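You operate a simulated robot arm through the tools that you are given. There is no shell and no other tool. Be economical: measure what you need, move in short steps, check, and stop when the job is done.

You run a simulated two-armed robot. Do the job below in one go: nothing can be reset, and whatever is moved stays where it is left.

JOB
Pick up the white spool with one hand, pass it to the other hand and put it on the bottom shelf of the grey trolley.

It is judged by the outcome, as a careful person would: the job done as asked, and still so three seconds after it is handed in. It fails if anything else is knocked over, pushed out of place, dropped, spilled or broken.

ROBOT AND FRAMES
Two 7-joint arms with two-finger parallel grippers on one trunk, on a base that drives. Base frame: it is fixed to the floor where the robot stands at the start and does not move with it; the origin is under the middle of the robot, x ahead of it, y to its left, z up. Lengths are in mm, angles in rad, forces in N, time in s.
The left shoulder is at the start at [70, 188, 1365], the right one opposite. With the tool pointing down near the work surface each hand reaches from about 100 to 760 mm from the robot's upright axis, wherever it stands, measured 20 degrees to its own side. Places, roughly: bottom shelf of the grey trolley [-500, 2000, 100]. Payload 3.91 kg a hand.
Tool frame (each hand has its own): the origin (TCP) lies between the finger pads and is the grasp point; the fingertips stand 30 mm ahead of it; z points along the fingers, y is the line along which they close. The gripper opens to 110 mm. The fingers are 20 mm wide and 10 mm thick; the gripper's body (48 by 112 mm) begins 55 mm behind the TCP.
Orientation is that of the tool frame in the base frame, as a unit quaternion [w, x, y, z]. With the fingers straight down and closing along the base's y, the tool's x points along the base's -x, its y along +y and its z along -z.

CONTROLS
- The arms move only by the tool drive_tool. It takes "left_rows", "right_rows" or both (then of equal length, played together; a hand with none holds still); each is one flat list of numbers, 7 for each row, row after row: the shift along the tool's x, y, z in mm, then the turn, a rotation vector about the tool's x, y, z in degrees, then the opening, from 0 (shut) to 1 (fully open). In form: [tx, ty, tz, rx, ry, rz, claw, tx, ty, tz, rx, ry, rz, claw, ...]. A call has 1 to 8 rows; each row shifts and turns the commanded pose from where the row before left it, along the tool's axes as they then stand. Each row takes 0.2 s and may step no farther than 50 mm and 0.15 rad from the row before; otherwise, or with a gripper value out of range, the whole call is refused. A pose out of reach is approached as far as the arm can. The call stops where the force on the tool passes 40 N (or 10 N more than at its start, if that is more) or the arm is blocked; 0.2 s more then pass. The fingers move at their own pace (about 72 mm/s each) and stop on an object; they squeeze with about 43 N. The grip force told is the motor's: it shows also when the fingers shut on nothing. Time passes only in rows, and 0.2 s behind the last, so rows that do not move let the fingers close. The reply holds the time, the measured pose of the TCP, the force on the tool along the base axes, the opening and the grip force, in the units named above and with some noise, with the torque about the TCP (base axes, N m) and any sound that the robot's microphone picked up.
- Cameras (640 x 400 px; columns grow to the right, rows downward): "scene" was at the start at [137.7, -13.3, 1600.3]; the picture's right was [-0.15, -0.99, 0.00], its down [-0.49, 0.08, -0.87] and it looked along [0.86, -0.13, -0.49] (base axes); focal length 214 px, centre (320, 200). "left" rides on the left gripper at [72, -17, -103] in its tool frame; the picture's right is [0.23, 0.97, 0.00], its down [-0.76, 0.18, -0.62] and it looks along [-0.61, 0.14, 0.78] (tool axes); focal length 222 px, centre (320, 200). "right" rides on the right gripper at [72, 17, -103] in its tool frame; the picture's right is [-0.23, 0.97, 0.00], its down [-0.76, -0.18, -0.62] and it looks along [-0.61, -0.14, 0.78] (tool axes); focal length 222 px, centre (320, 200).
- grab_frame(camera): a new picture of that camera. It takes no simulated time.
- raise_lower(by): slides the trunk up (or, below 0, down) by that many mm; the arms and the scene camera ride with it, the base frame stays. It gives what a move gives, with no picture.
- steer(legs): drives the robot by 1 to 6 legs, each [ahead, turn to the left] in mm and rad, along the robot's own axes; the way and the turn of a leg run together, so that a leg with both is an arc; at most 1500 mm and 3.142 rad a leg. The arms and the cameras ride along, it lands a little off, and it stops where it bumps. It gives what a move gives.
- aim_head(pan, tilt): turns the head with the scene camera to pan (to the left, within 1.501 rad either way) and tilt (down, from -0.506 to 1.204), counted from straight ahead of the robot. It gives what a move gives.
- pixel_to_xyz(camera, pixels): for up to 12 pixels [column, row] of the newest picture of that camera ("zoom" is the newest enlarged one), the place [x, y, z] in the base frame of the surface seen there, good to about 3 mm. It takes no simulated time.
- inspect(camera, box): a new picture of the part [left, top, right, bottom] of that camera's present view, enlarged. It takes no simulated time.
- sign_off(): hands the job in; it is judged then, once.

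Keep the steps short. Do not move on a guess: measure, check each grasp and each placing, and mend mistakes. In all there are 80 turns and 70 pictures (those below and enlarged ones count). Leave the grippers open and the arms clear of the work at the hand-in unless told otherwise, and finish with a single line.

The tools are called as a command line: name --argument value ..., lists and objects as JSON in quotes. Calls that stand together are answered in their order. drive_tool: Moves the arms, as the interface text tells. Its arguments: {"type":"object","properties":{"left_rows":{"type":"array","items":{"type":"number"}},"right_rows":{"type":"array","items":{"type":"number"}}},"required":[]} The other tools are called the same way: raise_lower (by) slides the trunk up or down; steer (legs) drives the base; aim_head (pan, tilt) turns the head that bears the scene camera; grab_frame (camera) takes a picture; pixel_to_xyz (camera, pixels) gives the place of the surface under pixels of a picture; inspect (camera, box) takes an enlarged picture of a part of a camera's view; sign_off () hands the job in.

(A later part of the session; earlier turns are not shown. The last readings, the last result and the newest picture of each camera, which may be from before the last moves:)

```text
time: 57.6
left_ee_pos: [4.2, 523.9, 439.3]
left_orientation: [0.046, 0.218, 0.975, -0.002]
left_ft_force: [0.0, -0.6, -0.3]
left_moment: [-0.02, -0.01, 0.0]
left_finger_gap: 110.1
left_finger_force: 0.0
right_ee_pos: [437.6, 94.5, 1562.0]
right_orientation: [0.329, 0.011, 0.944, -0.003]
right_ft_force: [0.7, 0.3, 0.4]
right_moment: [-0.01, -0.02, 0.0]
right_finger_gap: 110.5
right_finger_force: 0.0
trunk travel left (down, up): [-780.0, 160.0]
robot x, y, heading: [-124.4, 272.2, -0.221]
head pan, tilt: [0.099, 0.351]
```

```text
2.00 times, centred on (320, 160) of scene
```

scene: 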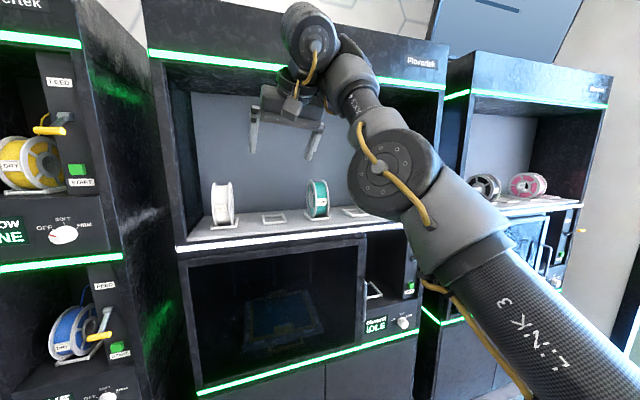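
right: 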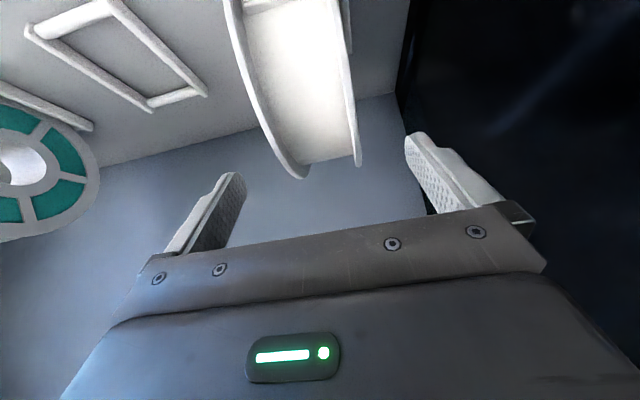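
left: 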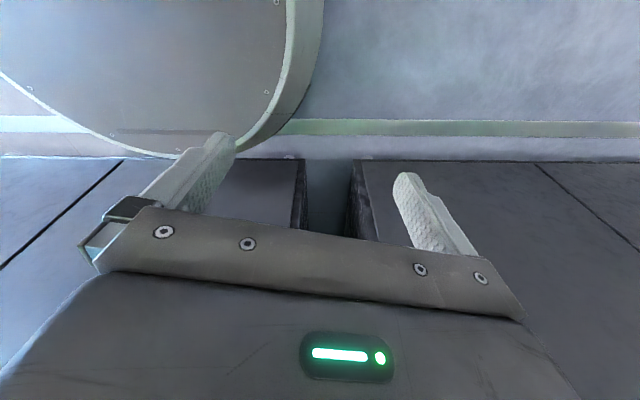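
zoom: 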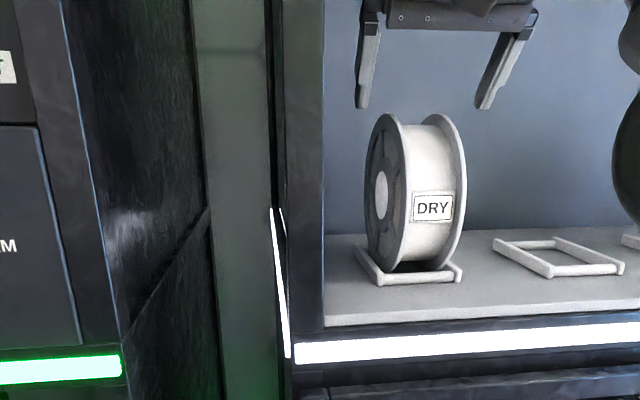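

The fingers sit well to either side of the flanges. I lower another 76 mm and look.

raise_lower --by -76

grab_frame --camera "right"

inspect --camera "scene" --box '[160, 20, 480, 220]'

```text
time: 58.8
left_ee_pos: [3.3, 524.6, 363.7]
left_orientation: [0.046, 0.218, 0.975, -0.001]
left_ft_force: [1.1, -0.5, 0.0]
left_moment: [0.0, -0.02, -0.01]
left_finger_gap: 110.3
left_finger_force: 0.0
right_ee_pos: [437.9, 95.7, 1485.8]
right_orientation: [0.329, 0.011, 0.944, -0.002]
right_ft_force: [0.4, 1.0, -0.7]
right_moment: [-0.03, 0.01, 0.01]
right_finger_gap: 109.9
right_finger_force: 0.0
trunk travel left (down, up): [-704.0, 236.0]
robot x, y, heading: [-124.8, 275.1, -0.225]
head pan, tilt: [0.099, 0.351]
```

```text
47 pictures are left
```

right: 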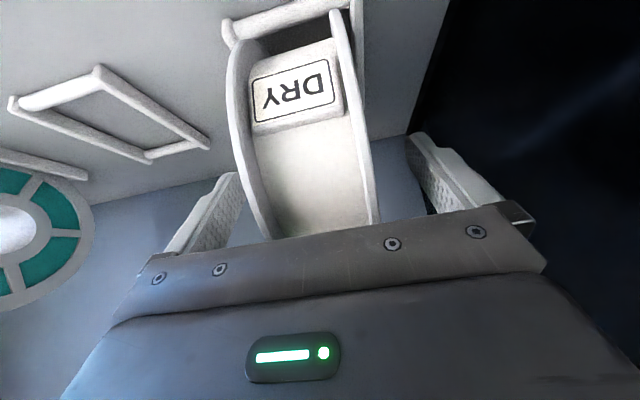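

```text
2.00 times, centred on (320, 120) of scene
```

zoom: 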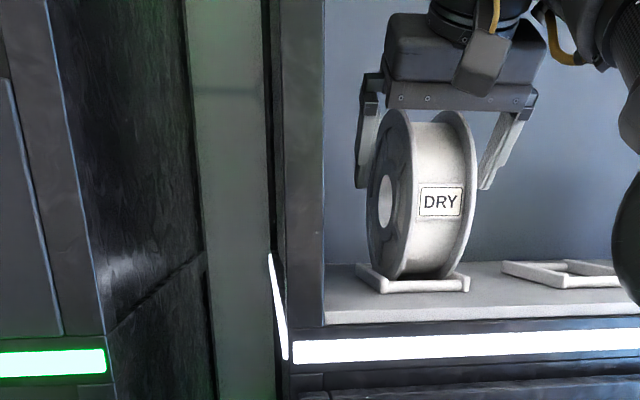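

The fingers straddle both flanges cleanly. I close the right gripper.

drive_tool --right_rows '[0, 0, 0, 0, 0, 0, 0.6, 0, 0, 0, 0, 0, 0, 0.3, 0, 0, 0, 0, 0, 0, 0, 0, 0, 0, 0, 0, 0, 0]'

```text
time: 59.8
left_ee_pos: [3.4, 523.7, 364.0]
left_orientation: [0.046, 0.217, 0.975, -0.002]
left_ft_force: [0.8, 0.8, -0.3]
left_moment: [0.0, 0.01, 0.01]
left_finger_gap: 109.7
left_finger_force: 0.1
right_ee_pos: [438.2, 96.3, 1484.2]
right_orientation: [0.329, 0.01, 0.944, -0.002]
right_ft_force: [-0.3, 0.8, 0.8]
right_moment: [0.08, -0.05, 0.12]
right_finger_gap: 58.1
right_finger_force: 42.9
trunk travel left (down, up): [-704.0, 236.0]
robot x, y, heading: [-125.5, 270.1, -0.22]
head pan, tilt: [0.099, 0.351]
```

The grip holds at 58 mm with 43 N. I lift with the trunk 120 mm and check.

raise_lower --by 40

raise_lower --by 80

grab_frame --camera "scene"

```text
time: 60.6
left_ee_pos: [2.4, 524.0, 403.7]
left_orientation: [0.044, 0.217, 0.975, -0.002]
left_ft_force: [-0.3, 0.2, 0.5]
left_moment: [-0.01, 0.0, -0.04]
left_finger_gap: 109.9
left_finger_force: 0.0
right_ee_pos: [439.6, 94.6, 1523.3]
right_orientation: [0.328, 0.011, 0.945, -0.002]
right_ft_force: [0.8, 0.1, -6.1]
right_moment: [0.0, 0.27, 0.0]
right_finger_gap: 58.2
right_finger_force: 42.4
trunk travel left (down, up): [-744.0, 196.0]
robot x, y, heading: [-125.8, 271.0, -0.229]
head pan, tilt: [0.099, 0.351]
```

```text
time: 61.8
left_ee_pos: [3.1, 524.8, 484.3]
left_orientation: [0.045, 0.218, 0.975, -0.002]
left_ft_force: [-0.2, -0.5, 1.2]
left_moment: [0.03, 0.01, 0.0]
left_finger_gap: 109.9
left_finger_force: 0.1
right_ee_pos: [439.8, 94.4, 1603.6]
right_orientation: [0.328, 0.011, 0.945, -0.002]
right_ft_force: [0.0, 0.1, -6.0]
right_moment: [-0.02, 0.26, -0.01]
right_finger_gap: 58.0
right_finger_force: 42.9
trunk travel left (down, up): [-824.0, 116.0]
robot x, y, heading: [-123.5, 274.1, -0.225]
head pan, tilt: [0.099, 0.351]
```

```text
45 pictures are left
```

scene: 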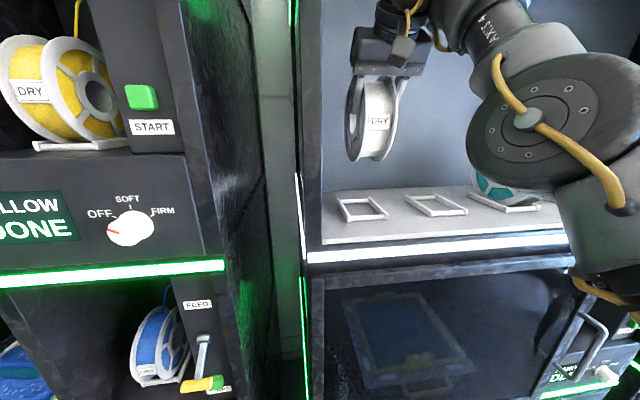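

Spool lifted cleanly (≈6 N). I back straight out into the aisle.

steer --legs '[[-450, 0]]'

aim_head --pan 0.0 --tilt 0.5

grab_frame --camera "scene"

```text
time: 64.5
left_ee_pos: [-432.9, 623.5, 483.5]
left_orientation: [0.045, 0.221, 0.974, -0.001]
left_ft_force: [-0.1, 0.5, 0.1]
left_moment: [0.02, 0.01, -0.01]
left_finger_gap: 110.1
left_finger_force: 0.1
right_ee_pos: [0.3, 192.1, 1603.8]
right_orientation: [0.328, 0.013, 0.945, -0.003]
right_ft_force: [-0.3, -0.8, -6.7]
right_moment: [0.04, 0.23, -0.04]
right_finger_gap: 58.0
right_finger_force: 42.7
trunk travel left (down, up): [-824.0, 116.0]
robot x, y, heading: [-562.4, 372.1, -0.226]
head pan, tilt: [0.099, 0.351]
```

```text
time: 65.2
left_ee_pos: [-433.5, 623.7, 483.8]
left_orientation: [0.047, 0.22, 0.974, -0.002]
left_ft_force: [-0.1, -0.6, 0.2]
left_moment: [0.0, 0.02, 0.02]
left_finger_gap: 110.0
left_finger_force: 0.0
right_ee_pos: [-1.8, 192.1, 1604.5]
right_orientation: [0.328, 0.014, 0.945, -0.003]
right_ft_force: [-0.2, -0.4, -4.8]
right_moment: [0.03, 0.27, 0.02]
right_finger_gap: 58.1
right_finger_force: 42.6
trunk travel left (down, up): [-824.0, 116.0]
robot x, y, heading: [-563.9, 371.6, -0.231]
head pan, tilt: [0.0, 0.499]
```

```text
44 pictures are left
```

scene: 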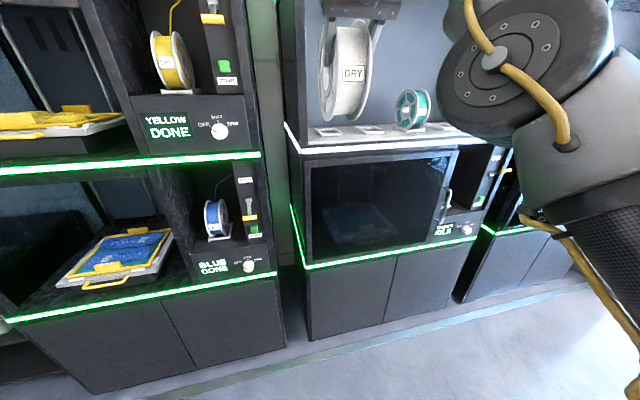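

The spool hangs at about (40,192,1567), clear of everything. Now I bring the left hand (parked low) forward and up, yawing it so it will close along the spool's axis. First rows as a test.

drive_tool --left_rows '[-35, 0, -25, 0, 0, -3, 1, -35, 0, -25, 0, 0, -3, 1, -35, 0, -25, 0, 0, -3, 1, -35, 0, -25, 0, 0, -3, 1, -35, 0, -25, 0, 0, -3, 1, -35, 0, -25, 0, 0, -3, 1, -35, 0, -25, 0, 0, -3, 1, -35, 0, -25, 0, 0, -4, 1]'

```text
time: 67.0
left_ee_pos: [-182.5, 559.0, 706.2]
left_orientation: [0.042, 0.003, 0.999, -0.013]
left_ft_force: [0.2, -0.2, -0.4]
left_moment: [0.0, 0.02, -0.02]
left_finger_gap: 109.8
left_finger_force: 0.0
right_ee_pos: [1.5, 192.8, 1604.1]
right_orientation: [0.328, 0.013, 0.945, -0.004]
right_ft_force: [1.1, 0.1, -6.5]
right_moment: [-0.01, 0.24, 0.01]
right_finger_gap: 57.7
right_finger_force: 43.3
trunk travel left (down, up): [-824.0, 116.0]
robot x, y, heading: [-565.3, 375.8, -0.228]
head pan, tilt: [0.0, 0.499]
```

The left arm obeys well. Next I raise it while pitching the fingers forward and drifting toward the spool's y.

drive_tool --left_rows '[-3.8, -20, -44.8, 0, -8.5, 0, 1, -10.4, -20, -43.8, 0, -8.5, 0, 1, -16.7, -20, -41.8, 0, -8.5, 0, 1, -22.7, -20, -38.9, 0, -8.5, 0, 1, -28.2, -20, -35.1, 0, -8.5, 0, 1, -33.1, -20, -30.5, 0, -8.5, 0, 1, -37.2, -20, -25.3, 0, -8.5, 0, 1, -40.5, -20, -19.5, 0, -8.5, 0, 1]'

grab_frame --camera "scene"

```text
time: 68.8
left_ee_pos: [-79.9, 457.6, 1068.0]
left_orientation: [0.588, -0.002, 0.809, -0.016]
left_ft_force: [0.0, 0.6, 0.1]
left_moment: [-0.01, -0.03, -0.02]
left_finger_gap: 110.0
left_finger_force: 0.0
left hand out of reach, approached as far as the arm can: row 6, 7, 8
right_ee_pos: [7.5, 197.9, 1601.2]
right_orientation: [0.325, 0.012, 0.946, -0.005]
right_ft_force: [1.3, 1.7, -7.1]
right_moment: [-0.04, 0.24, -0.02]
right_finger_gap: 57.9
right_finger_force: 43.6
trunk travel left (down, up): [-824.0, 116.0]
robot x, y, heading: [-561.4, 373.7, -0.228]
head pan, tilt: [0.0, 0.499]
```

```text
43 pictures are left
```

scene: 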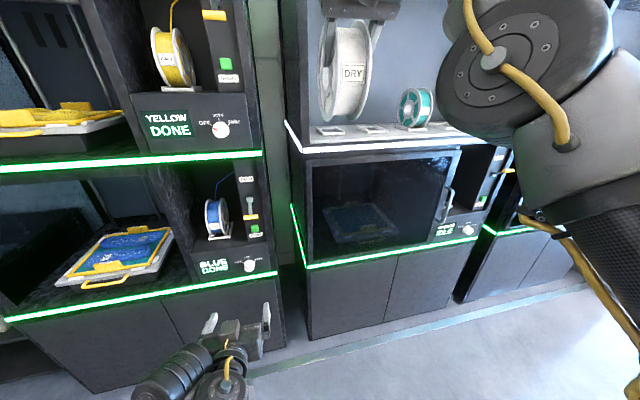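

The left hand was pushed forward by its inner limit, so I'll choose a better handover geometry: roll the right hand 40° about its fingers, so the spool presents its free side straight toward the left shoulder. Together with this the left hand goes up and slightly forward, staying below the spool.

drive_tool --right_rows '[0, 0, 0, 0, 0, 5, 0, 0, 0, 0, 0, 0, 5, 0, 0, 0, 0, 0, 0, 5, 0, 0, 0, 0, 0, 0, 5, 0, 0, 0, 0, 0, 0, 5, 0, 0, 0, 0, 0, 0, 5, 0, 0, 0, 0, 0, 0, 5, 0, 0, 0, 0, 0, 0, 5, 0]' --left_rows '[-44.6, -17, 1.3, 0, 0, 0, 1, -44.6, -17, 1.3, 0, 0, 0, 1, -44.6, -17, 1.3, 0, 0, 0, 1, -44.6, -17, 1.3, 0, 0, 0, 1, -44.6, -17, 1.3, 0, 0, 0, 1, -44.6, -17, 1.3, 0, 0, 0, 1, 0, 0, 0, 0, 0, 0, 1, 0, 0, 0, 0, 0, 0, 1]'

grab_frame --camera "scene"

```text
time: 70.6
left_ee_pos: [48.0, 429.6, 1288.2]
left_orientation: [0.602, -0.003, 0.798, 0.011]
left_ft_force: [-0.1, 0.3, -0.1]
left_moment: [0.0, -0.03, -0.01]
left_finger_gap: 110.1
left_finger_force: 0.0
left hand out of reach, approached as far as the arm can: row 1, 3, 4, 5, 6
right_ee_pos: [-0.8, 193.1, 1604.7]
right_orientation: [0.309, 0.336, 0.883, 0.11]
right_ft_force: [0.1, 0.0, -6.2]
right_moment: [0.06, 0.23, 0.0]
right_finger_gap: 57.8
right_finger_force: 42.9
trunk travel left (down, up): [-824.0, 116.0]
robot x, y, heading: [-565.4, 370.3, -0.227]
head pan, tilt: [0.0, 0.499]
```

```text
42 pictures are left
```

scene: 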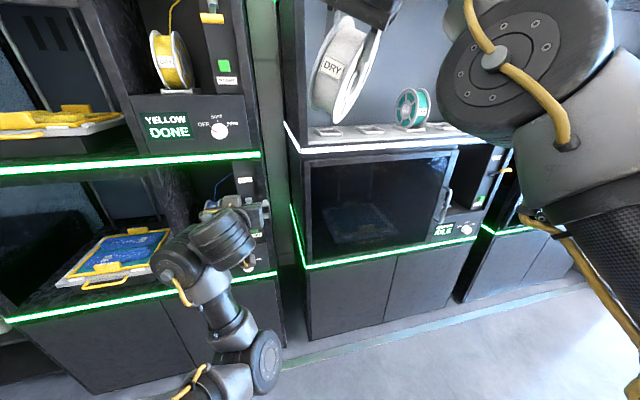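

The spool is rolled as wanted. Now I turn the left hand in place (68° over 8 rows) so its fingers aim up-right at the spool's free side.

drive_tool --left_rows '[0, 0, 0, 4.93, -6.55, 2.24, 1, 0, 0, 0, 4.93, -6.55, 2.24, 1, 0, 0, 0, 4.93, -6.55, 2.24, 1, 0, 0, 0, 4.93, -6.55, 2.24, 1, 0, 0, 0, 4.93, -6.55, 2.24, 1, 0, 0, 0, 4.93, -6.55, 2.24, 1, 0, 0, 0, 4.93, -6.55, 2.24, 1, 0, 0, 0, 4.93, -6.55, 2.24, 1]'

pixel_to_xyz --camera "scene" --pixels '[[318, 85], [330, 55], [345, 90], [362, 60], [345, 115], [325, 105], [370, 45], [350, 50]]'

```text
time: 72.4
left_ee_pos: [-54.6, 367.2, 1358.7]
left_orientation: [0.838, 0.288, 0.433, -0.164]
left_ft_force: [-0.1, -0.2, 1.0]
left_moment: [-0.02, 0.01, 0.06]
left_finger_gap: 109.8
left_finger_force: 0.0
left hand out of reach, approached as far as the arm can: row 5, 6, 7, 8
right_ee_pos: [-5.1, 188.2, 1605.3]
right_orientation: [0.31, 0.337, 0.882, 0.112]
right_ft_force: [-0.5, -0.9, -5.6]
right_moment: [0.07, 0.24, 0.02]
right_finger_gap: 58.0
right_finger_force: 43.2
trunk travel left (down, up): [-824.0, 116.0]
robot x, y, heading: [-563.7, 374.2, -0.23]
head pan, tilt: [0.0, 0.499]
```

```text
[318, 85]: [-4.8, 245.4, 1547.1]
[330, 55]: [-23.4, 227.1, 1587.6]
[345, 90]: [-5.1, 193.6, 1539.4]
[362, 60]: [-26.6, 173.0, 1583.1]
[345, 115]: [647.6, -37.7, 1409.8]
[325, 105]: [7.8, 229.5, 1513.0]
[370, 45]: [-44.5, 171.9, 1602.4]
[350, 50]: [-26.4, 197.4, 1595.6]
```

The left hand points almost as wanted. Spool centre is at about (35,185,1567). I move the left hand to 150 mm in front of it along its free side and correct the last degrees.

drive_tool --left_rows '[-26, -1.6, 30.5, 0.7, -0.55, 0.69, 1, -26, -1.6, 30.5, 0.7, -0.55, 0.69, 1, -26, -1.6, 30.5, 0.7, -0.55, 0.69, 1, -26, -1.6, 30.5, 0.7, -0.55, 0.69, 1, 0, 0, 0, 0, 0, 0, 1]'

grab_frame --camera "scene"

grab_frame --camera "left"

```text
time: 73.6
left_ee_pos: [-80.9, 288.2, 1483.6]
left_orientation: [0.843, 0.312, 0.408, -0.159]
left_ft_force: [0.7, 1.2, 0.2]
left_moment: [0.0, -0.02, 0.02]
left_finger_gap: 109.9
left_finger_force: 0.0
left hand out of reach, approached as far as the arm can: row 1, 2, 3, 4
right_ee_pos: [-1.3, 192.5, 1605.0]
right_orientation: [0.31, 0.335, 0.883, 0.11]
right_ft_force: [-0.6, 0.4, -6.2]
right_moment: [0.08, 0.23, 0.02]
right_finger_gap: 57.9
right_finger_force: 43.3
trunk travel left (down, up): [-824.0, 116.0]
robot x, y, heading: [-565.2, 373.6, -0.231]
head pan, tilt: [0.0, 0.499]
```

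```text
41 pictures are left
```

scene: 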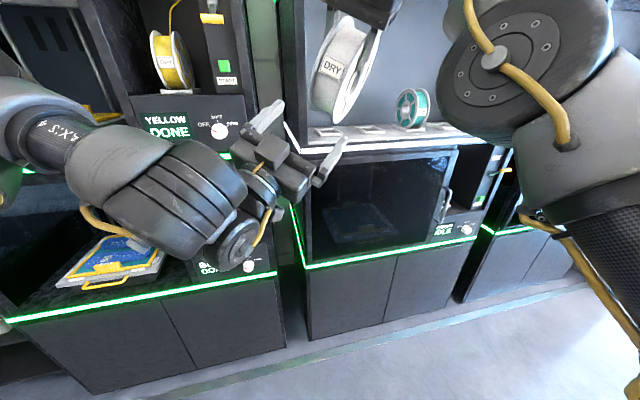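

```text
40 pictures are left
```

left: 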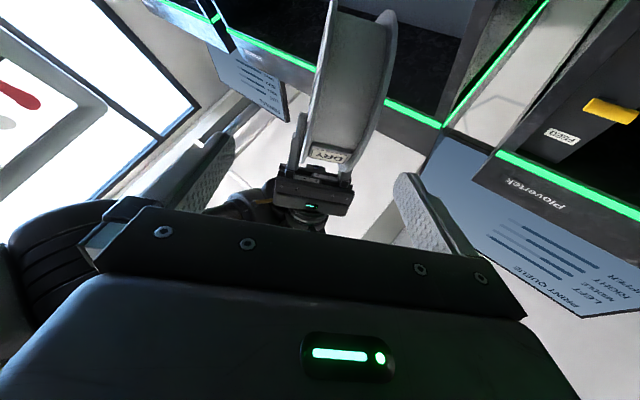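

Orientation is now on target. I measure the spool's flanges in the left camera to verify the lateral centring before going in.

pixel_to_xyz --camera "left" --pixels '[[330, 30], [322, 80], [312, 135], [388, 25], [385, 70], [370, 130], [355, 60], [330, 153], [210, 150], [410, 185], [355, 160]]'

```text
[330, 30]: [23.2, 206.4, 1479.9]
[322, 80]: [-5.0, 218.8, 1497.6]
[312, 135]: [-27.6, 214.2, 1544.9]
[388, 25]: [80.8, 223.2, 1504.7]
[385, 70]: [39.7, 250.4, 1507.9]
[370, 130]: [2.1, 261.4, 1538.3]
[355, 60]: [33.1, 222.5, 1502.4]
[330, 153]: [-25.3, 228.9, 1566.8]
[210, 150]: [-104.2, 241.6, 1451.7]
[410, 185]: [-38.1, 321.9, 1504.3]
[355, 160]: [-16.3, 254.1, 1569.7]
```

Midplane and radius agree with my estimate: the left hand must shift +18.5 mm along its y, +8 along x and 124 mm ahead. First the sideways part with some advance, then check.

drive_tool --left_rows '[4, 9, 10, 0, 0, 0, 1, 4, 9.5, 10, 0, 0, 0, 1, 0, 0, 15, 0, 0, 0, 1, 0, 0, 0, 0, 0, 0, 1]'

```text
time: 74.6
left_ee_pos: [-81.9, 277.8, 1486.5]
left_orientation: [0.842, 0.313, 0.408, -0.161]
left_ft_force: [0.0, -0.9, 0.3]
left_moment: [0.01, 0.0, -0.01]
left_finger_gap: 110.4
left_finger_force: 0.0
left hand out of reach, approached as far as the arm can: row 1, 2, 3
right_ee_pos: [-0.1, 192.0, 1603.7]
right_orientation: [0.309, 0.335, 0.883, 0.109]
right_ft_force: [0.1, 0.1, -5.5]
right_moment: [0.01, 0.26, 0.0]
right_finger_gap: 58.1
right_finger_force: 42.7
trunk travel left (down, up): [-824.0, 116.0]
robot x, y, heading: [-564.7, 373.0, -0.23]
head pan, tilt: [0.0, 0.499]
```

The left arm sticks in the forward direction. I test whether the right hand can instead bring the spool toward the left hand (along its tool +x), 20 mm.

drive_tool --right_rows '[10, -2, -1, 0, 0, 0, 0, 10, -2, -1, 0, 0, 0, 0, 0, 0, 0, 0, 0, 0, 0]'

```text
time: 75.4
left_ee_pos: [-82.9, 279.2, 1486.9]
left_orientation: [0.843, 0.312, 0.407, -0.16]
left_ft_force: [0.6, 0.1, -0.2]
left_moment: [0.05, 0.01, -0.02]
left_finger_gap: 109.8
left_finger_force: 0.1
right_ee_pos: [-5.1, 206.0, 1604.3]
right_orientation: [0.309, 0.336, 0.883, 0.108]
right_ft_force: [0.8, 1.4, -4.9]
right_moment: [0.03, 0.25, -0.04]
right_finger_gap: 58.0
right_finger_force: 42.7
right hand out of reach, approached as far as the arm can: row 1, 2
trunk travel left (down, up): [-824.0, 116.0]
robot x, y, heading: [-562.0, 375.5, -0.226]
head pan, tilt: [0.0, 0.499]
```

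Both arms sit on reach limits here: right nearly straight, left too folded. Better to hand over lower and farther ahead, where both are comfortable. I swing the right hand with the spool down and forward (mainly along its fingers).

drive_tool --right_rows '[2.7, -6.6, 33, 0, 0, 0, 0, 2.7, -6.6, 33, 0, 0, 0, 0, 2.7, -6.6, 33, 0, 0, 0, 0, 2.7, -6.6, 33, 0, 0, 0, 0, 2.7, -6.6, 33, 0, 0, 0, 0, 0, 0, 0, 0, 0, 0, 0]'

grab_frame --camera "scene"

```text
time: 76.8
left_ee_pos: [-82.8, 276.9, 1486.8]
left_orientation: [0.843, 0.312, 0.407, -0.16]
left_ft_force: [0.4, 0.5, -0.3]
left_moment: [-0.06, 0.0, 0.03]
left_finger_gap: 109.9
left_finger_force: 0.1
right_ee_pos: [4.1, 208.9, 1590.3]
right_orientation: [0.301, 0.337, 0.886, 0.105]
right_ft_force: [0.1, -0.9, -6.0]
right_moment: [0.07, 0.24, 0.02]
right_finger_gap: 57.8
right_finger_force: 42.8
right hand out of reach, approached as far as the arm can: row 1, 2, 3, 4, 5
trunk travel left (down, up): [-824.0, 116.0]
robot x, y, heading: [-560.9, 374.7, -0.23]
head pan, tilt: [0.0, 0.499]
```

```text
39 pictures are left
```

scene: 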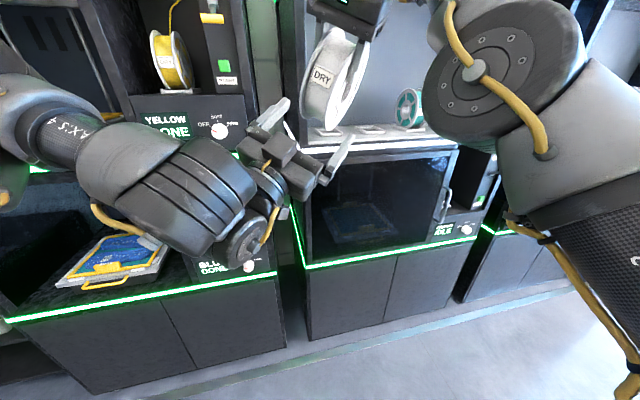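

The hand moved little, but the elbow visibly shifted, so repeated pushing may work it free. I repeat the same downward-forward command.

drive_tool --right_rows '[2, -5, 20, 0, 0, 0, 0, 2, -5, 20, 0, 0, 0, 0, 2, -5, 20, 0, 0, 0, 0, 2, -5, 20, 0, 0, 0, 0, 2, -5, 20, 0, 0, 0, 0, 2, -5, 20, 0, 0, 0, 0, 2, -5, 20, 0, 0, 0, 0, 2, -5, 20, 0, 0, 0, 0]'

```text
time: 78.6
left_ee_pos: [-82.2, 278.0, 1486.3]
left_orientation: [0.843, 0.312, 0.408, -0.16]
left_ft_force: [0.6, -0.8, 0.7]
left_moment: [0.02, 0.01, -0.03]
left_finger_gap: 110.2
left_finger_force: 0.1
right_ee_pos: [4.9, 207.6, 1589.8]
right_orientation: [0.301, 0.337, 0.886, 0.106]
right_ft_force: [0.8, 0.6, -5.2]
right_moment: [0.02, 0.26, 0.02]
right_finger_gap: 57.7
right_finger_force: 43.2
right hand out of reach, approached as far as the arm can: row 1, 2, 3, 4, 5, 6, 7, 8
trunk travel left (down, up): [-824.0, 116.0]
robot x, y, heading: [-563.6, 373.9, -0.229]
head pan, tilt: [0.0, 0.499]
```

It's a hard joint limit on the right. The right can stay as a fixed holder (its roll works freely); I need the left to come to it. I measure the left arm's posture in this picture.

pixel_to_xyz --camera "scene" --pixels '[[10, 190], [25, 110], [70, 135], [115, 160], [180, 195], [225, 230], [250, 240], [275, 185], [300, 175], [480, 70], [560, 180], [620, 230]]'

aim_head --pan 1.0 --tilt 0.5

grab_frame --camera "scene"

```text
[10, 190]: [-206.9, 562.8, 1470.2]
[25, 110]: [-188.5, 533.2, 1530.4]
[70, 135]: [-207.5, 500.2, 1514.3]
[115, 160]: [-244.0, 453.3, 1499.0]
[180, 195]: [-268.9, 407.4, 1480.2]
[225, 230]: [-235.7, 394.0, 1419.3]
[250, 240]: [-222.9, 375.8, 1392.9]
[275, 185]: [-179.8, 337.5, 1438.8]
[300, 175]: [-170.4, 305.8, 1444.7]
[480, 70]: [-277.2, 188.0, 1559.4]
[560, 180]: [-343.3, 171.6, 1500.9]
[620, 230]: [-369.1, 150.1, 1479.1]
```

```text
time: 79.8
left_ee_pos: [-81.8, 278.4, 1485.7]
left_orientation: [0.843, 0.312, 0.407, -0.16]
left_ft_force: [0.0, -0.3, -0.3]
left_moment: [0.03, 0.01, 0.02]
left_finger_gap: 109.8
left_finger_force: 0.0
right_ee_pos: [4.8, 209.1, 1589.8]
right_orientation: [0.3, 0.337, 0.886, 0.106]
right_ft_force: [0.1, 0.0, -6.1]
right_moment: [0.03, 0.24, -0.01]
right_finger_gap: 58.1
right_finger_force: 43.3
trunk travel left (down, up): [-824.0, 116.0]
robot x, y, heading: [-562.0, 371.9, -0.232]
head pan, tilt: [1.0, 0.499]
```

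```text
38 pictures are left
```

scene: 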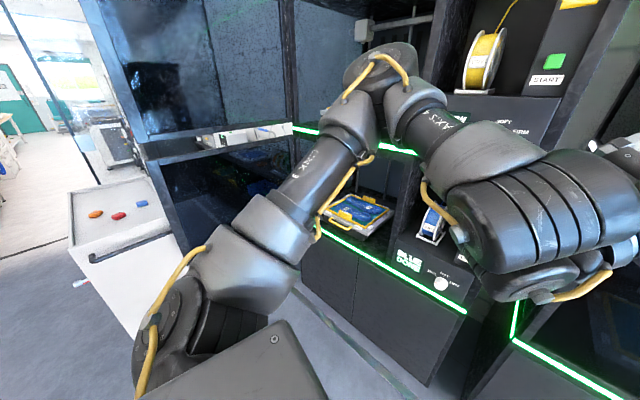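

The picture shows the left forearm folded back, a bad posture. If the spool is rolled 30° more, the left hand can come in from further left with its arm more extended. I roll the right hand +30° and turn and shift the left hand to match, staying 150 mm off.

drive_tool --right_rows '[0, 0, 0, 0, 0, 5, 0, 0, 0, 0, 0, 0, 5, 0, 0, 0, 0, 0, 0, 5, 0, 0, 0, 0, 0, 0, 5, 0, 0, 0, 0, 0, 0, 5, 0, 0, 0, 0, 0, 0, 5, 0, 0, 0, 0, 0, 0, 0, 0]' --left_rows '[4.2, 18.2, -1, 5, 0, 0, 1, 4.2, 18.2, -1, 5, 0, 0, 1, 4.2, 18.2, -1, 5, 0, 0, 1, 4.2, 18.2, -1, 5, 0, 0, 1, 4.2, 18.2, -1, 5, 0, 0, 1, 4.2, 18.2, -1, 5, 0, 0, 1, 0, 0, 0, 0, 0, 0, 1]'

aim_head --pan 0.3 --tilt 0.4

grab_frame --camera "scene"

```text
time: 81.4
left_ee_pos: [-233.0, 184.2, 1391.5]
left_orientation: [0.74, 0.512, 0.355, -0.253]
left_ft_force: [-0.7, 0.5, 0.1]
left_moment: [-0.02, -0.02, 0.02]
left_finger_gap: 110.1
left_finger_force: 0.0
left hand out of reach, approached as far as the arm can: row 1, 2, 3, 4, 5, 6
right_ee_pos: [2.1, 211.5, 1595.5]
right_orientation: [0.268, 0.554, 0.767, 0.182]
right_ft_force: [-0.1, 0.8, -6.1]
right_moment: [0.04, 0.25, 0.0]
right_finger_gap: 57.8
right_finger_force: 43.1
right hand out of reach, approached as far as the arm can: row 1
trunk travel left (down, up): [-824.0, 116.0]
robot x, y, heading: [-565.0, 374.1, -0.231]
head pan, tilt: [1.0, 0.499]
```

```text
time: 82.5
left_ee_pos: [-233.5, 183.5, 1391.8]
left_orientation: [0.74, 0.512, 0.355, -0.254]
left_ft_force: [0.5, 0.1, -0.9]
left_moment: [0.0, 0.0, 0.02]
left_finger_gap: 109.9
left_finger_force: 0.0
right_ee_pos: [-0.5, 211.1, 1595.0]
right_orientation: [0.267, 0.553, 0.768, 0.183]
right_ft_force: [-0.2, -0.5, -5.5]
right_moment: [0.05, 0.2, 0.0]
right_finger_gap: 57.9
right_finger_force: 43.0
trunk travel left (down, up): [-824.0, 116.0]
robot x, y, heading: [-561.8, 373.0, -0.225]
head pan, tilt: [0.3, 0.4]
```

```text
37 pictures are left
```

scene: 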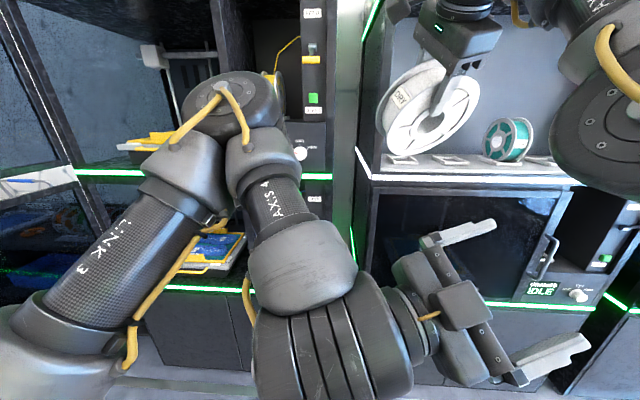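

Turning folded the left arm further. I'll unfold it: keep the hand pointing right, and take it down and outward to a roomier low waypoint, then raise it again at a larger distance from the shoulder.

drive_tool --left_rows '[38.7, 4, -20.1, 0, 0, 0, 1, 38.7, 4, -20.1, 0, 0, 0, 1, 38.7, 4, -20.1, 0, 0, 0, 1, 38.7, 4, -20.1, 0, 0, 0, 1, 38.7, 4, -20.1, 0, 0, 0, 1, 38.7, 4, -20.1, 0, 0, 0, 1, 38.7, 4, -20.1, 0, 0, 0, 1, 0, 0, 0, 0, 0, 0, 1]'

grab_frame --camera "scene"

```text
time: 84.3
left_ee_pos: [-186.1, 233.0, 1266.4]
left_orientation: [0.735, 0.518, 0.359, -0.25]
left_ft_force: [0.8, -0.4, 0.0]
left_moment: [-0.08, 0.01, 0.02]
left_finger_gap: 110.0
left_finger_force: 0.1
left hand out of reach, approached as far as the arm can: row 1, 2, 3, 4, 5, 6, 7
right_ee_pos: [0.2, 211.6, 1595.6]
right_orientation: [0.268, 0.554, 0.767, 0.182]
right_ft_force: [-0.7, 0.0, -6.6]
right_moment: [0.02, 0.22, -0.02]
right_finger_gap: 57.8
right_finger_force: 42.8
trunk travel left (down, up): [-824.0, 116.0]
robot x, y, heading: [-565.6, 374.1, -0.227]
head pan, tilt: [0.3, 0.4]
```

```text
36 pictures are left
```

scene: 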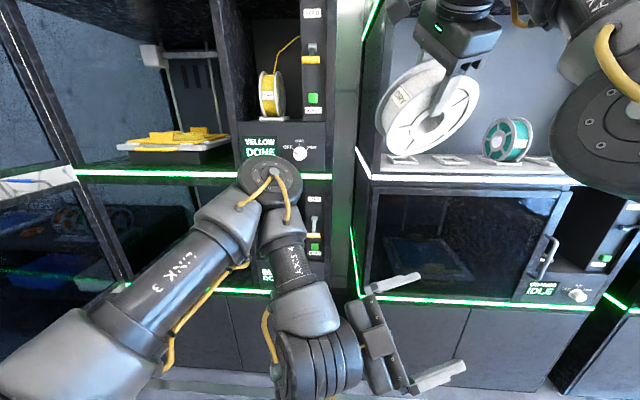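

The left arm stays fully folded; the hand's own roll joint may be at its limit. The gripper is symmetric, so I test rolling it (−8° per row) while asking it to move forward.

drive_tool --left_rows '[18, 19, 14, 0, 0, -8, 1, 15, 21, 14, 0, 0, -8, 1, 12, 23, 14, 0, 0, -8, 1, 9, 24, 14, 0, 0, -8, 1, 0, 0, 0, 0, 0, -8, 1, 0, 0, 0, 0, 0, -8, 1]'

```text
time: 85.7
left_ee_pos: [-206.6, 196.6, 1300.8]
left_orientation: [0.631, 0.274, 0.553, -0.47]
left_ft_force: [0.6, -0.8, -0.3]
left_moment: [0.04, 0.04, 0.01]
left_finger_gap: 110.0
left_finger_force: 0.0
left hand out of reach, approached as far as the arm can: row 1, 2, 3, 4, 5, 6
right_ee_pos: [1.2, 211.7, 1595.5]
right_orientation: [0.266, 0.554, 0.767, 0.182]
right_ft_force: [-0.2, -0.7, -5.8]
right_moment: [0.07, 0.21, 0.0]
right_finger_gap: 58.0
right_finger_force: 43.1
trunk travel left (down, up): [-824.0, 116.0]
robot x, y, heading: [-567.7, 374.4, -0.228]
head pan, tilt: [0.3, 0.4]
```

That made it worse; I try the other roll direction.

drive_tool --left_rows '[0, 0, 0, 0, 0, 8.5, 1, 0, 0, 0, 0, 0, 8.5, 1, 0, 0, 0, 0, 0, 8.5, 1, 0, 0, 0, 0, 0, 8.5, 1, 0, 0, 0, 0, 0, 8.5, 1, 0, 0, 0, 0, 0, 8.5, 1, 0, 0, 0, 0, 0, 8.5, 1, 0, 0, 0, 0, 0, 8.5, 1]'

drive_tool --left_rows '[0, 0, 0, 0, 0, 8.5, 1, 0, 0, 0, 0, 0, 8.5, 1, 0, 0, 0, 0, 0, 8.5, 1, 0, 0, 0, 0, 0, 8.5, 1, 0, 0, 0, 0, 0, 8.5, 1, 0, 0, 0, 0, 0, 8.5, 1, 0, 0, 0, 0, 0, 8.5, 1, 0, 0, 0, 0, 0, 8.5, 1]'

grab_frame --camera "scene"

```text
time: 87.5
left_ee_pos: [-205.6, 198.5, 1301.1]
left_orientation: [0.786, 0.538, 0.302, -0.038]
left_ft_force: [0.4, -0.1, -0.4]
left_moment: [-0.02, -0.02, -0.02]
left_finger_gap: 109.8
left_finger_force: 0.1
right_ee_pos: [0.7, 211.2, 1595.1]
right_orientation: [0.267, 0.554, 0.767, 0.183]
right_ft_force: [-0.5, -0.4, -5.7]
right_moment: [0.04, 0.23, -0.03]
right_finger_gap: 57.9
right_finger_force: 43.5
trunk travel left (down, up): [-824.0, 116.0]
robot x, y, heading: [-559.6, 372.7, -0.229]
head pan, tilt: [0.3, 0.4]
```

```text
time: 89.3
left_ee_pos: [-206.5, 197.6, 1300.3]
left_orientation: [0.673, 0.615, -0.05, 0.409]
left_ft_force: [0.4, 0.0, 0.5]
left_moment: [-0.03, -0.01, 0.01]
left_finger_gap: 110.0
left_finger_force: 0.1
right_ee_pos: [1.2, 211.6, 1594.3]
right_orientation: [0.268, 0.554, 0.767, 0.182]
right_ft_force: [0.2, -0.1, -6.4]
right_moment: [0.05, 0.2, 0.0]
right_finger_gap: 57.9
right_finger_force: 43.0
trunk travel left (down, up): [-824.0, 116.0]
robot x, y, heading: [-564.6, 371.6, -0.228]
head pan, tilt: [0.3, 0.4]
```

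```text
35 pictures are left
```

scene: 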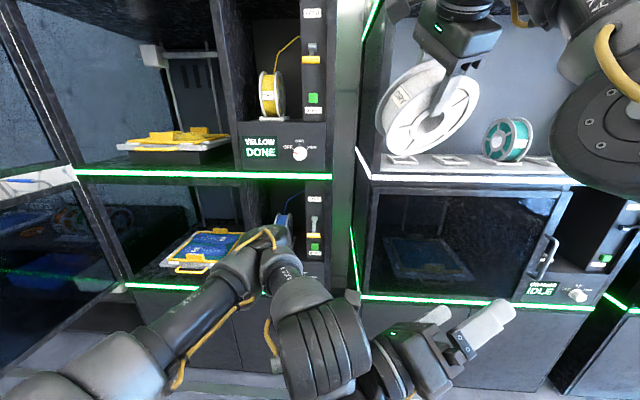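

Rolling this way frees the arm: the position held exactly, all rows in reach, and the elbow dropped to a better posture. I continue the roll to the mirrored (180°) grip orientation.

drive_tool --left_rows '[0, 0, 0, 0, 0, 8.5, 1, 0, 0, 0, 0, 0, 8.5, 1, 0, 0, 0, 0, 0, 8.5, 1, 0, 0, 0, 0, 0, 8.5, 1, 0, 0, 0, 0, 0, 8.5, 1, 0, 0, 0, 0, 0, 8.5, 1, 0, 0, 0, 0, 0, 8.5, 1, 0, 0, 0, 0, 0, 8.5, 1]'

drive_tool --left_rows '[0, 0, 0, 0, 0, 8, 1, 0, 0, 0, 0, 0, 8, 1, 0, 0, 0, 0, 0, 8, 1, 0, 0, 0, 0, 0, 0, 1]'

```text
time: 91.1
left_ee_pos: [-204.7, 198.9, 1300.5]
left_orientation: [0.328, 0.482, -0.385, 0.716]
left_ft_force: [0.3, -0.7, 0.0]
left_moment: [0.0, 0.01, 0.03]
left_finger_gap: 110.1
left_finger_force: 0.0
right_ee_pos: [0.9, 211.9, 1595.1]
right_orientation: [0.267, 0.554, 0.767, 0.183]
right_ft_force: [0.1, 0.2, -6.9]
right_moment: [0.04, 0.23, 0.04]
right_finger_gap: 58.0
right_finger_force: 42.9
trunk travel left (down, up): [-824.0, 116.0]
robot x, y, heading: [-565.1, 374.0, -0.227]
head pan, tilt: [0.3, 0.4]
```

```text
time: 92.1
left_ee_pos: [-204.2, 198.4, 1301.2]
left_orientation: [0.173, 0.391, -0.476, 0.768]
left_ft_force: [-0.3, 0.3, 0.2]
left_moment: [-0.01, 0.02, -0.03]
left_finger_gap: 110.1
left_finger_force: 0.0
right_ee_pos: [0.6, 212.4, 1595.7]
right_orientation: [0.268, 0.554, 0.767, 0.182]
right_ft_force: [-0.1, 0.1, -6.6]
right_moment: [0.06, 0.24, -0.04]
right_finger_gap: 57.8
right_finger_force: 43.1
trunk travel left (down, up): [-824.0, 116.0]
robot x, y, heading: [-562.2, 372.3, -0.225]
head pan, tilt: [0.3, 0.4]
```

Everything stays in reach now. I correct the last 13° and move left and up toward the staging point beside the spool.

drive_tool --left_rows '[0, 0, 0, -5.3, 2.9, -2.3, 1, 0, 0, 0, -5.3, 2.9, -2.3, 1, 4.9, -35.8, -22.4, 0, 0, 0, 1, 4.9, -35.8, -22.4, 0, 0, 0, 1, 4.9, -35.8, -22.4, 0, 0, 0, 1, 4.9, -35.8, -22.4, 0, 0, 0, 1]'

```text
time: 92.7
left_ee_pos: [-205.5, 196.1, 1297.4]
left_orientation: [0.228, 0.35, -0.531, 0.737]
left_ft_force: [14.5, -54.9, -1.3]
left_moment: [2.43, 0.61, 1.6]
left_finger_gap: 110.0
left_finger_force: 0.1
right_ee_pos: [-2.9, 208.7, 1595.8]
right_orientation: [0.267, 0.554, 0.767, 0.184]
right_ft_force: [-0.8, -0.7, -6.3]
right_moment: [0.04, 0.19, 0.0]
right_finger_gap: 57.8
right_finger_force: 42.5
trunk travel left (down, up): [-824.0, 116.0]
robot x, y, heading: [-565.3, 373.9, -0.23]
head pan, tilt: [0.3, 0.4]
stopped in row 3 (left hand): the force on the tool passed its limit at 317 N (the readings are from after the stop); the commanded pose is now the measured one
```

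A contact stopped the left hand. I look before moving.

aim_head --pan 0.3 --tilt 0.9

grab_frame --camera "scene"

grab_frame --camera "left"

```text
time: 93.7
left_ee_pos: [-203.1, 195.8, 1296.2]
left_orientation: [0.228, 0.348, -0.531, 0.738]
left_ft_force: [4.6, -80.2, 8.9]
left_moment: [4.97, 0.76, 4.77]
left_finger_gap: 110.0
left_finger_force: 0.0
right_ee_pos: [1.5, 212.1, 1595.4]
right_orientation: [0.267, 0.555, 0.767, 0.182]
right_ft_force: [0.3, -0.3, -5.0]
right_moment: [0.09, 0.21, 0.0]
right_finger_gap: 57.8
right_finger_force: 43.5
trunk travel left (down, up): [-824.0, 116.0]
robot x, y, heading: [-564.9, 371.1, -0.231]
head pan, tilt: [0.3, 0.901]
```

```text
34 pictures are left
```

scene: 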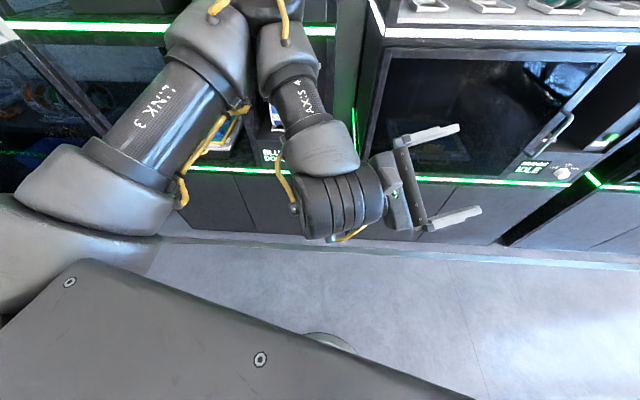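

```text
33 pictures are left
```

left: 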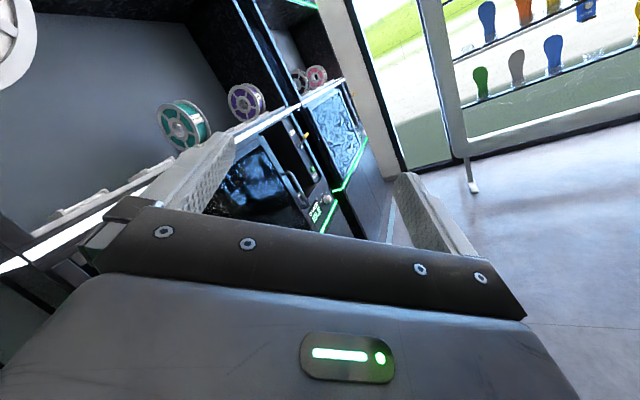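

The left camera mount pressed against its own forearm. I back off (hand forward along its fingers). At the same time I test whether the right hand, now rolled, can go straight down 75 mm.

drive_tool --left_rows '[-2, 14, 10, 0, 0, 0, 1, -2, 14, 10, 0, 0, 0, 1, 0, 0, 10, 0, 0, 0, 1, 0, 0, 0, 0, 0, 0, 1]' --right_rows '[5.3, -14.4, 19.8, 0, 0, 0, 0, 5.3, -14.4, 19.8, 0, 0, 0, 0, 5.3, -14.4, 19.8, 0, 0, 0, 0, 0, 0, 0, 0, 0, 0, 0]'

```text
time: 94.0
left_ee_pos: [-204.9, 189.5, 1293.3]
left_orientation: [0.229, 0.35, -0.532, 0.736]
left_ft_force: [1.2, -38.6, -0.7]
left_moment: [1.81, 0.04, 2.34]
left_finger_gap: 109.9
left_finger_force: 0.0
right_ee_pos: [-0.1, 210.1, 1594.7]
right_orientation: [0.267, 0.554, 0.768, 0.181]
right_ft_force: [0.1, -0.5, -5.7]
right_moment: [0.08, 0.23, 0.03]
right_finger_gap: 57.7
right_finger_force: 43.5
right hand out of reach, approached as far as the arm can: row 1
trunk travel left (down, up): [-824.0, 116.0]
robot x, y, heading: [-563.2, 374.0, -0.232]
head pan, tilt: [0.3, 0.901]
stopped in row 1 (left hand): the force on the tool passed its limit at 96 N (the readings are from after the stop); the commanded pose is now the measured one
```

Still touching, though easing. I undo the last small rotation, which brought the camera mount onto the forearm.

drive_tool --left_rows '[0, 0, 3, 5.3, -2.9, 2.3, 1, 0, 0, 3, 5.3, -2.9, 2.3, 1, 0, 0, 0, 0, 0, -8.5, 1, 0, 0, 0, 0, 0, -8.5, 1, 0, 0, 0, 0, 0, -8.5, 1, 0, 0, 0, 0, 0, -8.5, 1, 0, 0, 0, 0, 0, -8.5, 1, 0, 0, 0, 0, 0, -8.5, 1]'

drive_tool --right_rows '[5.3, -14.4, 19.8, 0, 0, 0, 0, 5.3, -14.4, 19.8, 0, 0, 0, 0, 5.3, -14.4, 19.8, 0, 0, 0, 0, 0, 0, 0, 0, 0, 0, 0]'

```text
time: 95.8
left_ee_pos: [-201.8, 185.9, 1295.4]
left_orientation: [0.46, 0.557, -0.271, 0.637]
left_ft_force: [-1.0, 0.5, -0.2]
left_moment: [0.0, 0.03, 0.02]
left_finger_gap: 110.1
left_finger_force: 0.2
right_ee_pos: [-0.2, 210.8, 1595.2]
right_orientation: [0.267, 0.554, 0.767, 0.182]
right_ft_force: [-0.9, 0.8, -6.7]
right_moment: [0.05, 0.2, 0.04]
right_finger_gap: 58.0
right_finger_force: 43.1
trunk travel left (down, up): [-824.0, 116.0]
robot x, y, heading: [-562.6, 369.9, -0.228]
head pan, tilt: [0.3, 0.901]
```

```text
time: 96.8
left_ee_pos: [-203.8, 185.0, 1294.8]
left_orientation: [0.458, 0.557, -0.271, 0.638]
left_ft_force: [-0.2, -0.3, 0.7]
left_moment: [0.02, 0.02, -0.02]
left_finger_gap: 110.1
left_finger_force: 0.0
right_ee_pos: [0.3, 211.6, 1595.0]
right_orientation: [0.267, 0.554, 0.767, 0.182]
right_ft_force: [0.7, 0.2, -6.3]
right_moment: [0.08, 0.21, -0.01]
right_finger_gap: 57.9
right_finger_force: 42.6
right hand out of reach, approached as far as the arm can: row 1, 2, 3
trunk travel left (down, up): [-824.0, 116.0]
robot x, y, heading: [-558.8, 375.8, -0.229]
head pan, tilt: [0.3, 0.901]
```

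The left hand is free again. With this intermediate roll I test whether the arm unfolds: 100 forward, 100 left, 60 up.

drive_tool --left_rows '[22, -30, -6, 0, 0, 0, 1, 22, -30, -6, 0, 0, 0, 1, 22, -30, -6, 0, 0, 0, 1, 22, -30, -6, 0, 0, 0, 1, 0, 0, 0, 0, 0, 0, 1]'

aim_head --pan 0.6 --tilt 0.6

grab_frame --camera "scene"

```text
time: 98.0
left_ee_pos: [-101.7, 285.8, 1355.4]
left_orientation: [0.459, 0.556, -0.271, 0.638]
left_ft_force: [-0.5, -0.3, 1.2]
left_moment: [0.01, 0.01, -0.03]
left_finger_gap: 109.9
left_finger_force: 0.0
right_ee_pos: [2.2, 213.8, 1593.5]
right_orientation: [0.267, 0.553, 0.768, 0.181]
right_ft_force: [0.3, 0.9, -5.7]
right_moment: [0.04, 0.22, 0.01]
right_finger_gap: 57.9
right_finger_force: 43.1
trunk travel left (down, up): [-824.0, 116.0]
robot x, y, heading: [-564.1, 374.5, -0.228]
head pan, tilt: [0.3, 0.901]
```

```text
time: 98.8
left_ee_pos: [-104.4, 282.6, 1355.3]
left_orientation: [0.459, 0.556, -0.272, 0.637]
left_ft_force: [0.4, -0.9, 0.5]
left_moment: [0.01, 0.03, 0.02]
left_finger_gap: 109.9
left_finger_force: 0.0
right_ee_pos: [0.5, 211.2, 1595.9]
right_orientation: [0.268, 0.554, 0.767, 0.183]
right_ft_force: [-0.7, -0.4, -5.0]
right_moment: [0.02, 0.21, -0.01]
right_finger_gap: 57.9
right_finger_force: 42.9
trunk travel left (down, up): [-824.0, 116.0]
robot x, y, heading: [-561.8, 375.2, -0.226]
head pan, tilt: [0.6, 0.6]
```

```text
32 pictures are left
```

scene: 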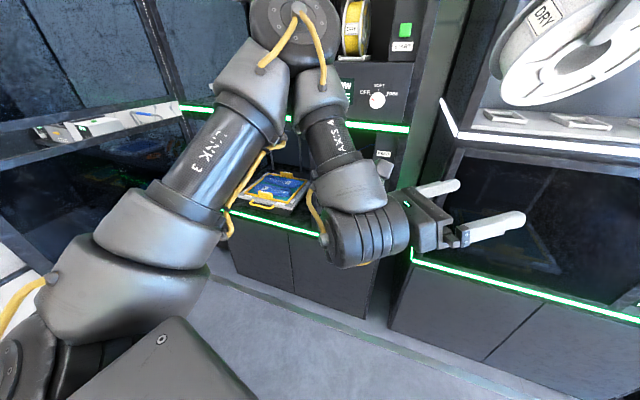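

Now the left arm follows exactly, all rows in reach. I continue to the staging point beside the spool and start rolling back to the grip orientation.

drive_tool --left_rows '[36.6, -18, 7, 0, 0, 0, 1, 36.6, -18, 7, 0, 0, 0, 1, 36.6, -18, 7, 0, 0, 0, 1, 36.6, -18, 7, 0, 0, 0, 1, 36.6, -18, 7, 0, 0, 0, 1, 0, 0, 0, 0, 0, 8.5, 1, 0, 0, 0, 0, 0, 8.5, 1, 0, 0, 0, 0, 0, 8.5, 1]'

grab_frame --camera "scene"

```text
time: 100.6
left_ee_pos: [-97.3, 317.3, 1438.5]
left_orientation: [0.307, 0.481, -0.387, 0.724]
left_ft_force: [-0.4, 0.4, 0.0]
left_moment: [-0.01, 0.01, 0.0]
left_finger_gap: 110.2
left_finger_force: 0.0
left hand out of reach, approached as far as the arm can: row 2, 3, 4, 5
right_ee_pos: [-0.6, 210.9, 1596.9]
right_orientation: [0.268, 0.554, 0.767, 0.182]
right_ft_force: [-0.4, -0.4, -6.6]
right_moment: [0.06, 0.21, -0.01]
right_finger_gap: 57.9
right_finger_force: 42.9
trunk travel left (down, up): [-824.0, 116.0]
robot x, y, heading: [-564.9, 373.5, -0.23]
head pan, tilt: [0.6, 0.6]
```

```text
31 pictures are left
```

scene: 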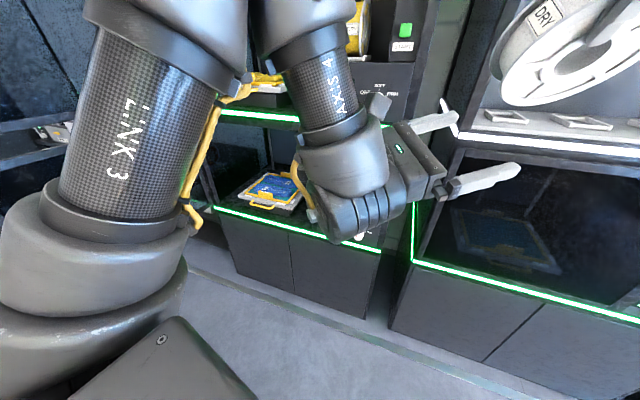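

The left arm is near its upper limit. The right hand can help: swinging it about its wrist to point straight down brings the spool back and lower, toward the left hand (predicted centre ≈(−97,201,1504)). I do that in 4 rows.

drive_tool --right_rows '[9, -26.5, 0, 8.05, 2.72, -0.15, 0, 9, -26.5, 0, 8.05, 2.72, -0.15, 0, 9, -26.5, 0, 8.05, 2.72, -0.15, 0, 9, -26.5, 0, 8.05, 2.72, -0.15, 0, 0, 0, 0, 0, 0, 0, 0]'

aim_head --pan 0.2 --tilt 0.4

grab_frame --camera "scene"

```text
time: 101.8
left_ee_pos: [-97.8, 317.4, 1439.7]
left_orientation: [0.307, 0.481, -0.387, 0.724]
left_ft_force: [-0.1, 0.2, -0.1]
left_moment: [0.01, -0.03, -0.01]
left_finger_gap: 109.7
left_finger_force: 0.1
right_ee_pos: [-101.7, 211.6, 1550.3]
right_orientation: [0.031, 0.583, 0.812, 0.012]
right_ft_force: [-0.2, 0.0, -6.4]
right_moment: [0.05, 0.05, 0.0]
right_finger_gap: 58.1
right_finger_force: 42.9
trunk travel left (down, up): [-824.0, 116.0]
robot x, y, heading: [-564.4, 374.8, -0.228]
head pan, tilt: [0.6, 0.6]
```

```text
time: 102.7
left_ee_pos: [-96.9, 318.2, 1438.3]
left_orientation: [0.307, 0.482, -0.386, 0.724]
left_ft_force: [-0.2, -0.5, 0.4]
left_moment: [0.01, 0.0, 0.0]
left_finger_gap: 109.9
left_finger_force: 0.1
right_ee_pos: [-100.3, 211.8, 1549.7]
right_orientation: [0.031, 0.583, 0.812, 0.012]
right_ft_force: [0.1, -0.4, -5.5]
right_moment: [0.06, 0.04, -0.01]
right_finger_gap: 57.7
right_finger_force: 43.5
trunk travel left (down, up): [-824.0, 116.0]
robot x, y, heading: [-561.1, 372.8, -0.228]
head pan, tilt: [0.201, 0.4]
```

```text
30 pictures are left
```

scene: 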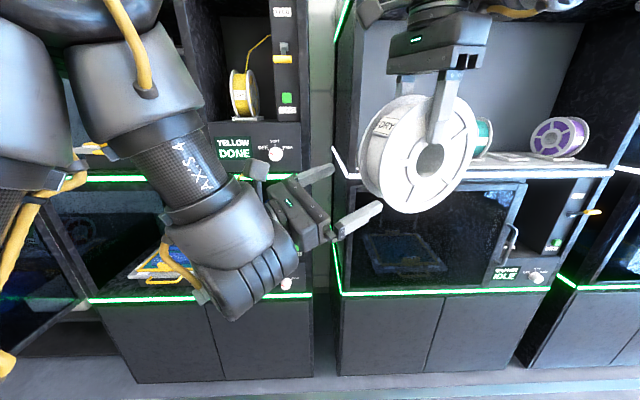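

Very good: the right hand came free too and the spool now hangs right beside the left hand. I align the left hand to it (20° turn) and go to 140 mm in front of its centre (−95,202,1497).

drive_tool --left_rows '[10, 8, -10, -3.8, -3.3, -4.6, 1, 10, 8, -10, -3.8, -3.3, -4.6, 1, 10, 8, -8, -3.8, -3.3, -4.6, 1, 13, 4, 0, 0, 0, 0, 1, 13, 4, 0, 0, 0, 0, 1, 0, 0, 0, 0, 0, 0, 1]'

grab_frame --camera "left"

```text
time: 103.5
left_ee_pos: [-147.2, 276.9, 1456.2]
left_orientation: [0.424, 0.521, -0.371, 0.641]
left_ft_force: [2.0, 0.6, -0.3]
left_moment: [-0.03, -0.01, 0.02]
left_finger_gap: 109.9
left_finger_force: 0.0
left hand out of reach, approached as far as the arm can: row 1, 2, 3, 4
right_ee_pos: [-101.7, 214.0, 1550.7]
right_orientation: [0.034, 0.58, 0.814, 0.008]
right_ft_force: [-1.5, 0.3, -5.0]
right_moment: [0.04, 0.22, 0.16]
right_finger_gap: 58.1
right_finger_force: 42.9
trunk travel left (down, up): [-824.0, 116.0]
robot x, y, heading: [-560.5, 371.9, -0.233]
head pan, tilt: [0.201, 0.4]
stopped in row 4 (left hand): the force on the tool passed its limit at 48 N (the readings are from after the stop); the commanded pose is now the measured one
```

```text
29 pictures are left
```

left: 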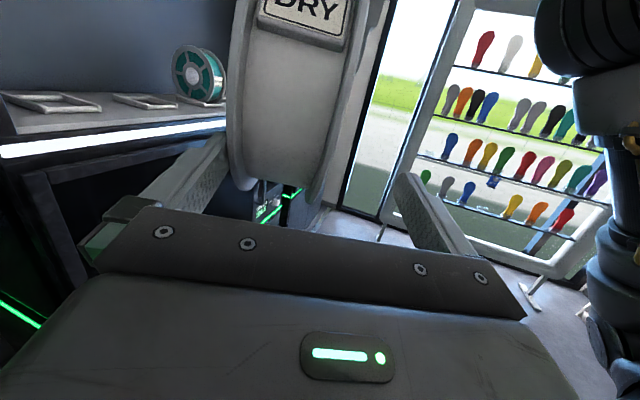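

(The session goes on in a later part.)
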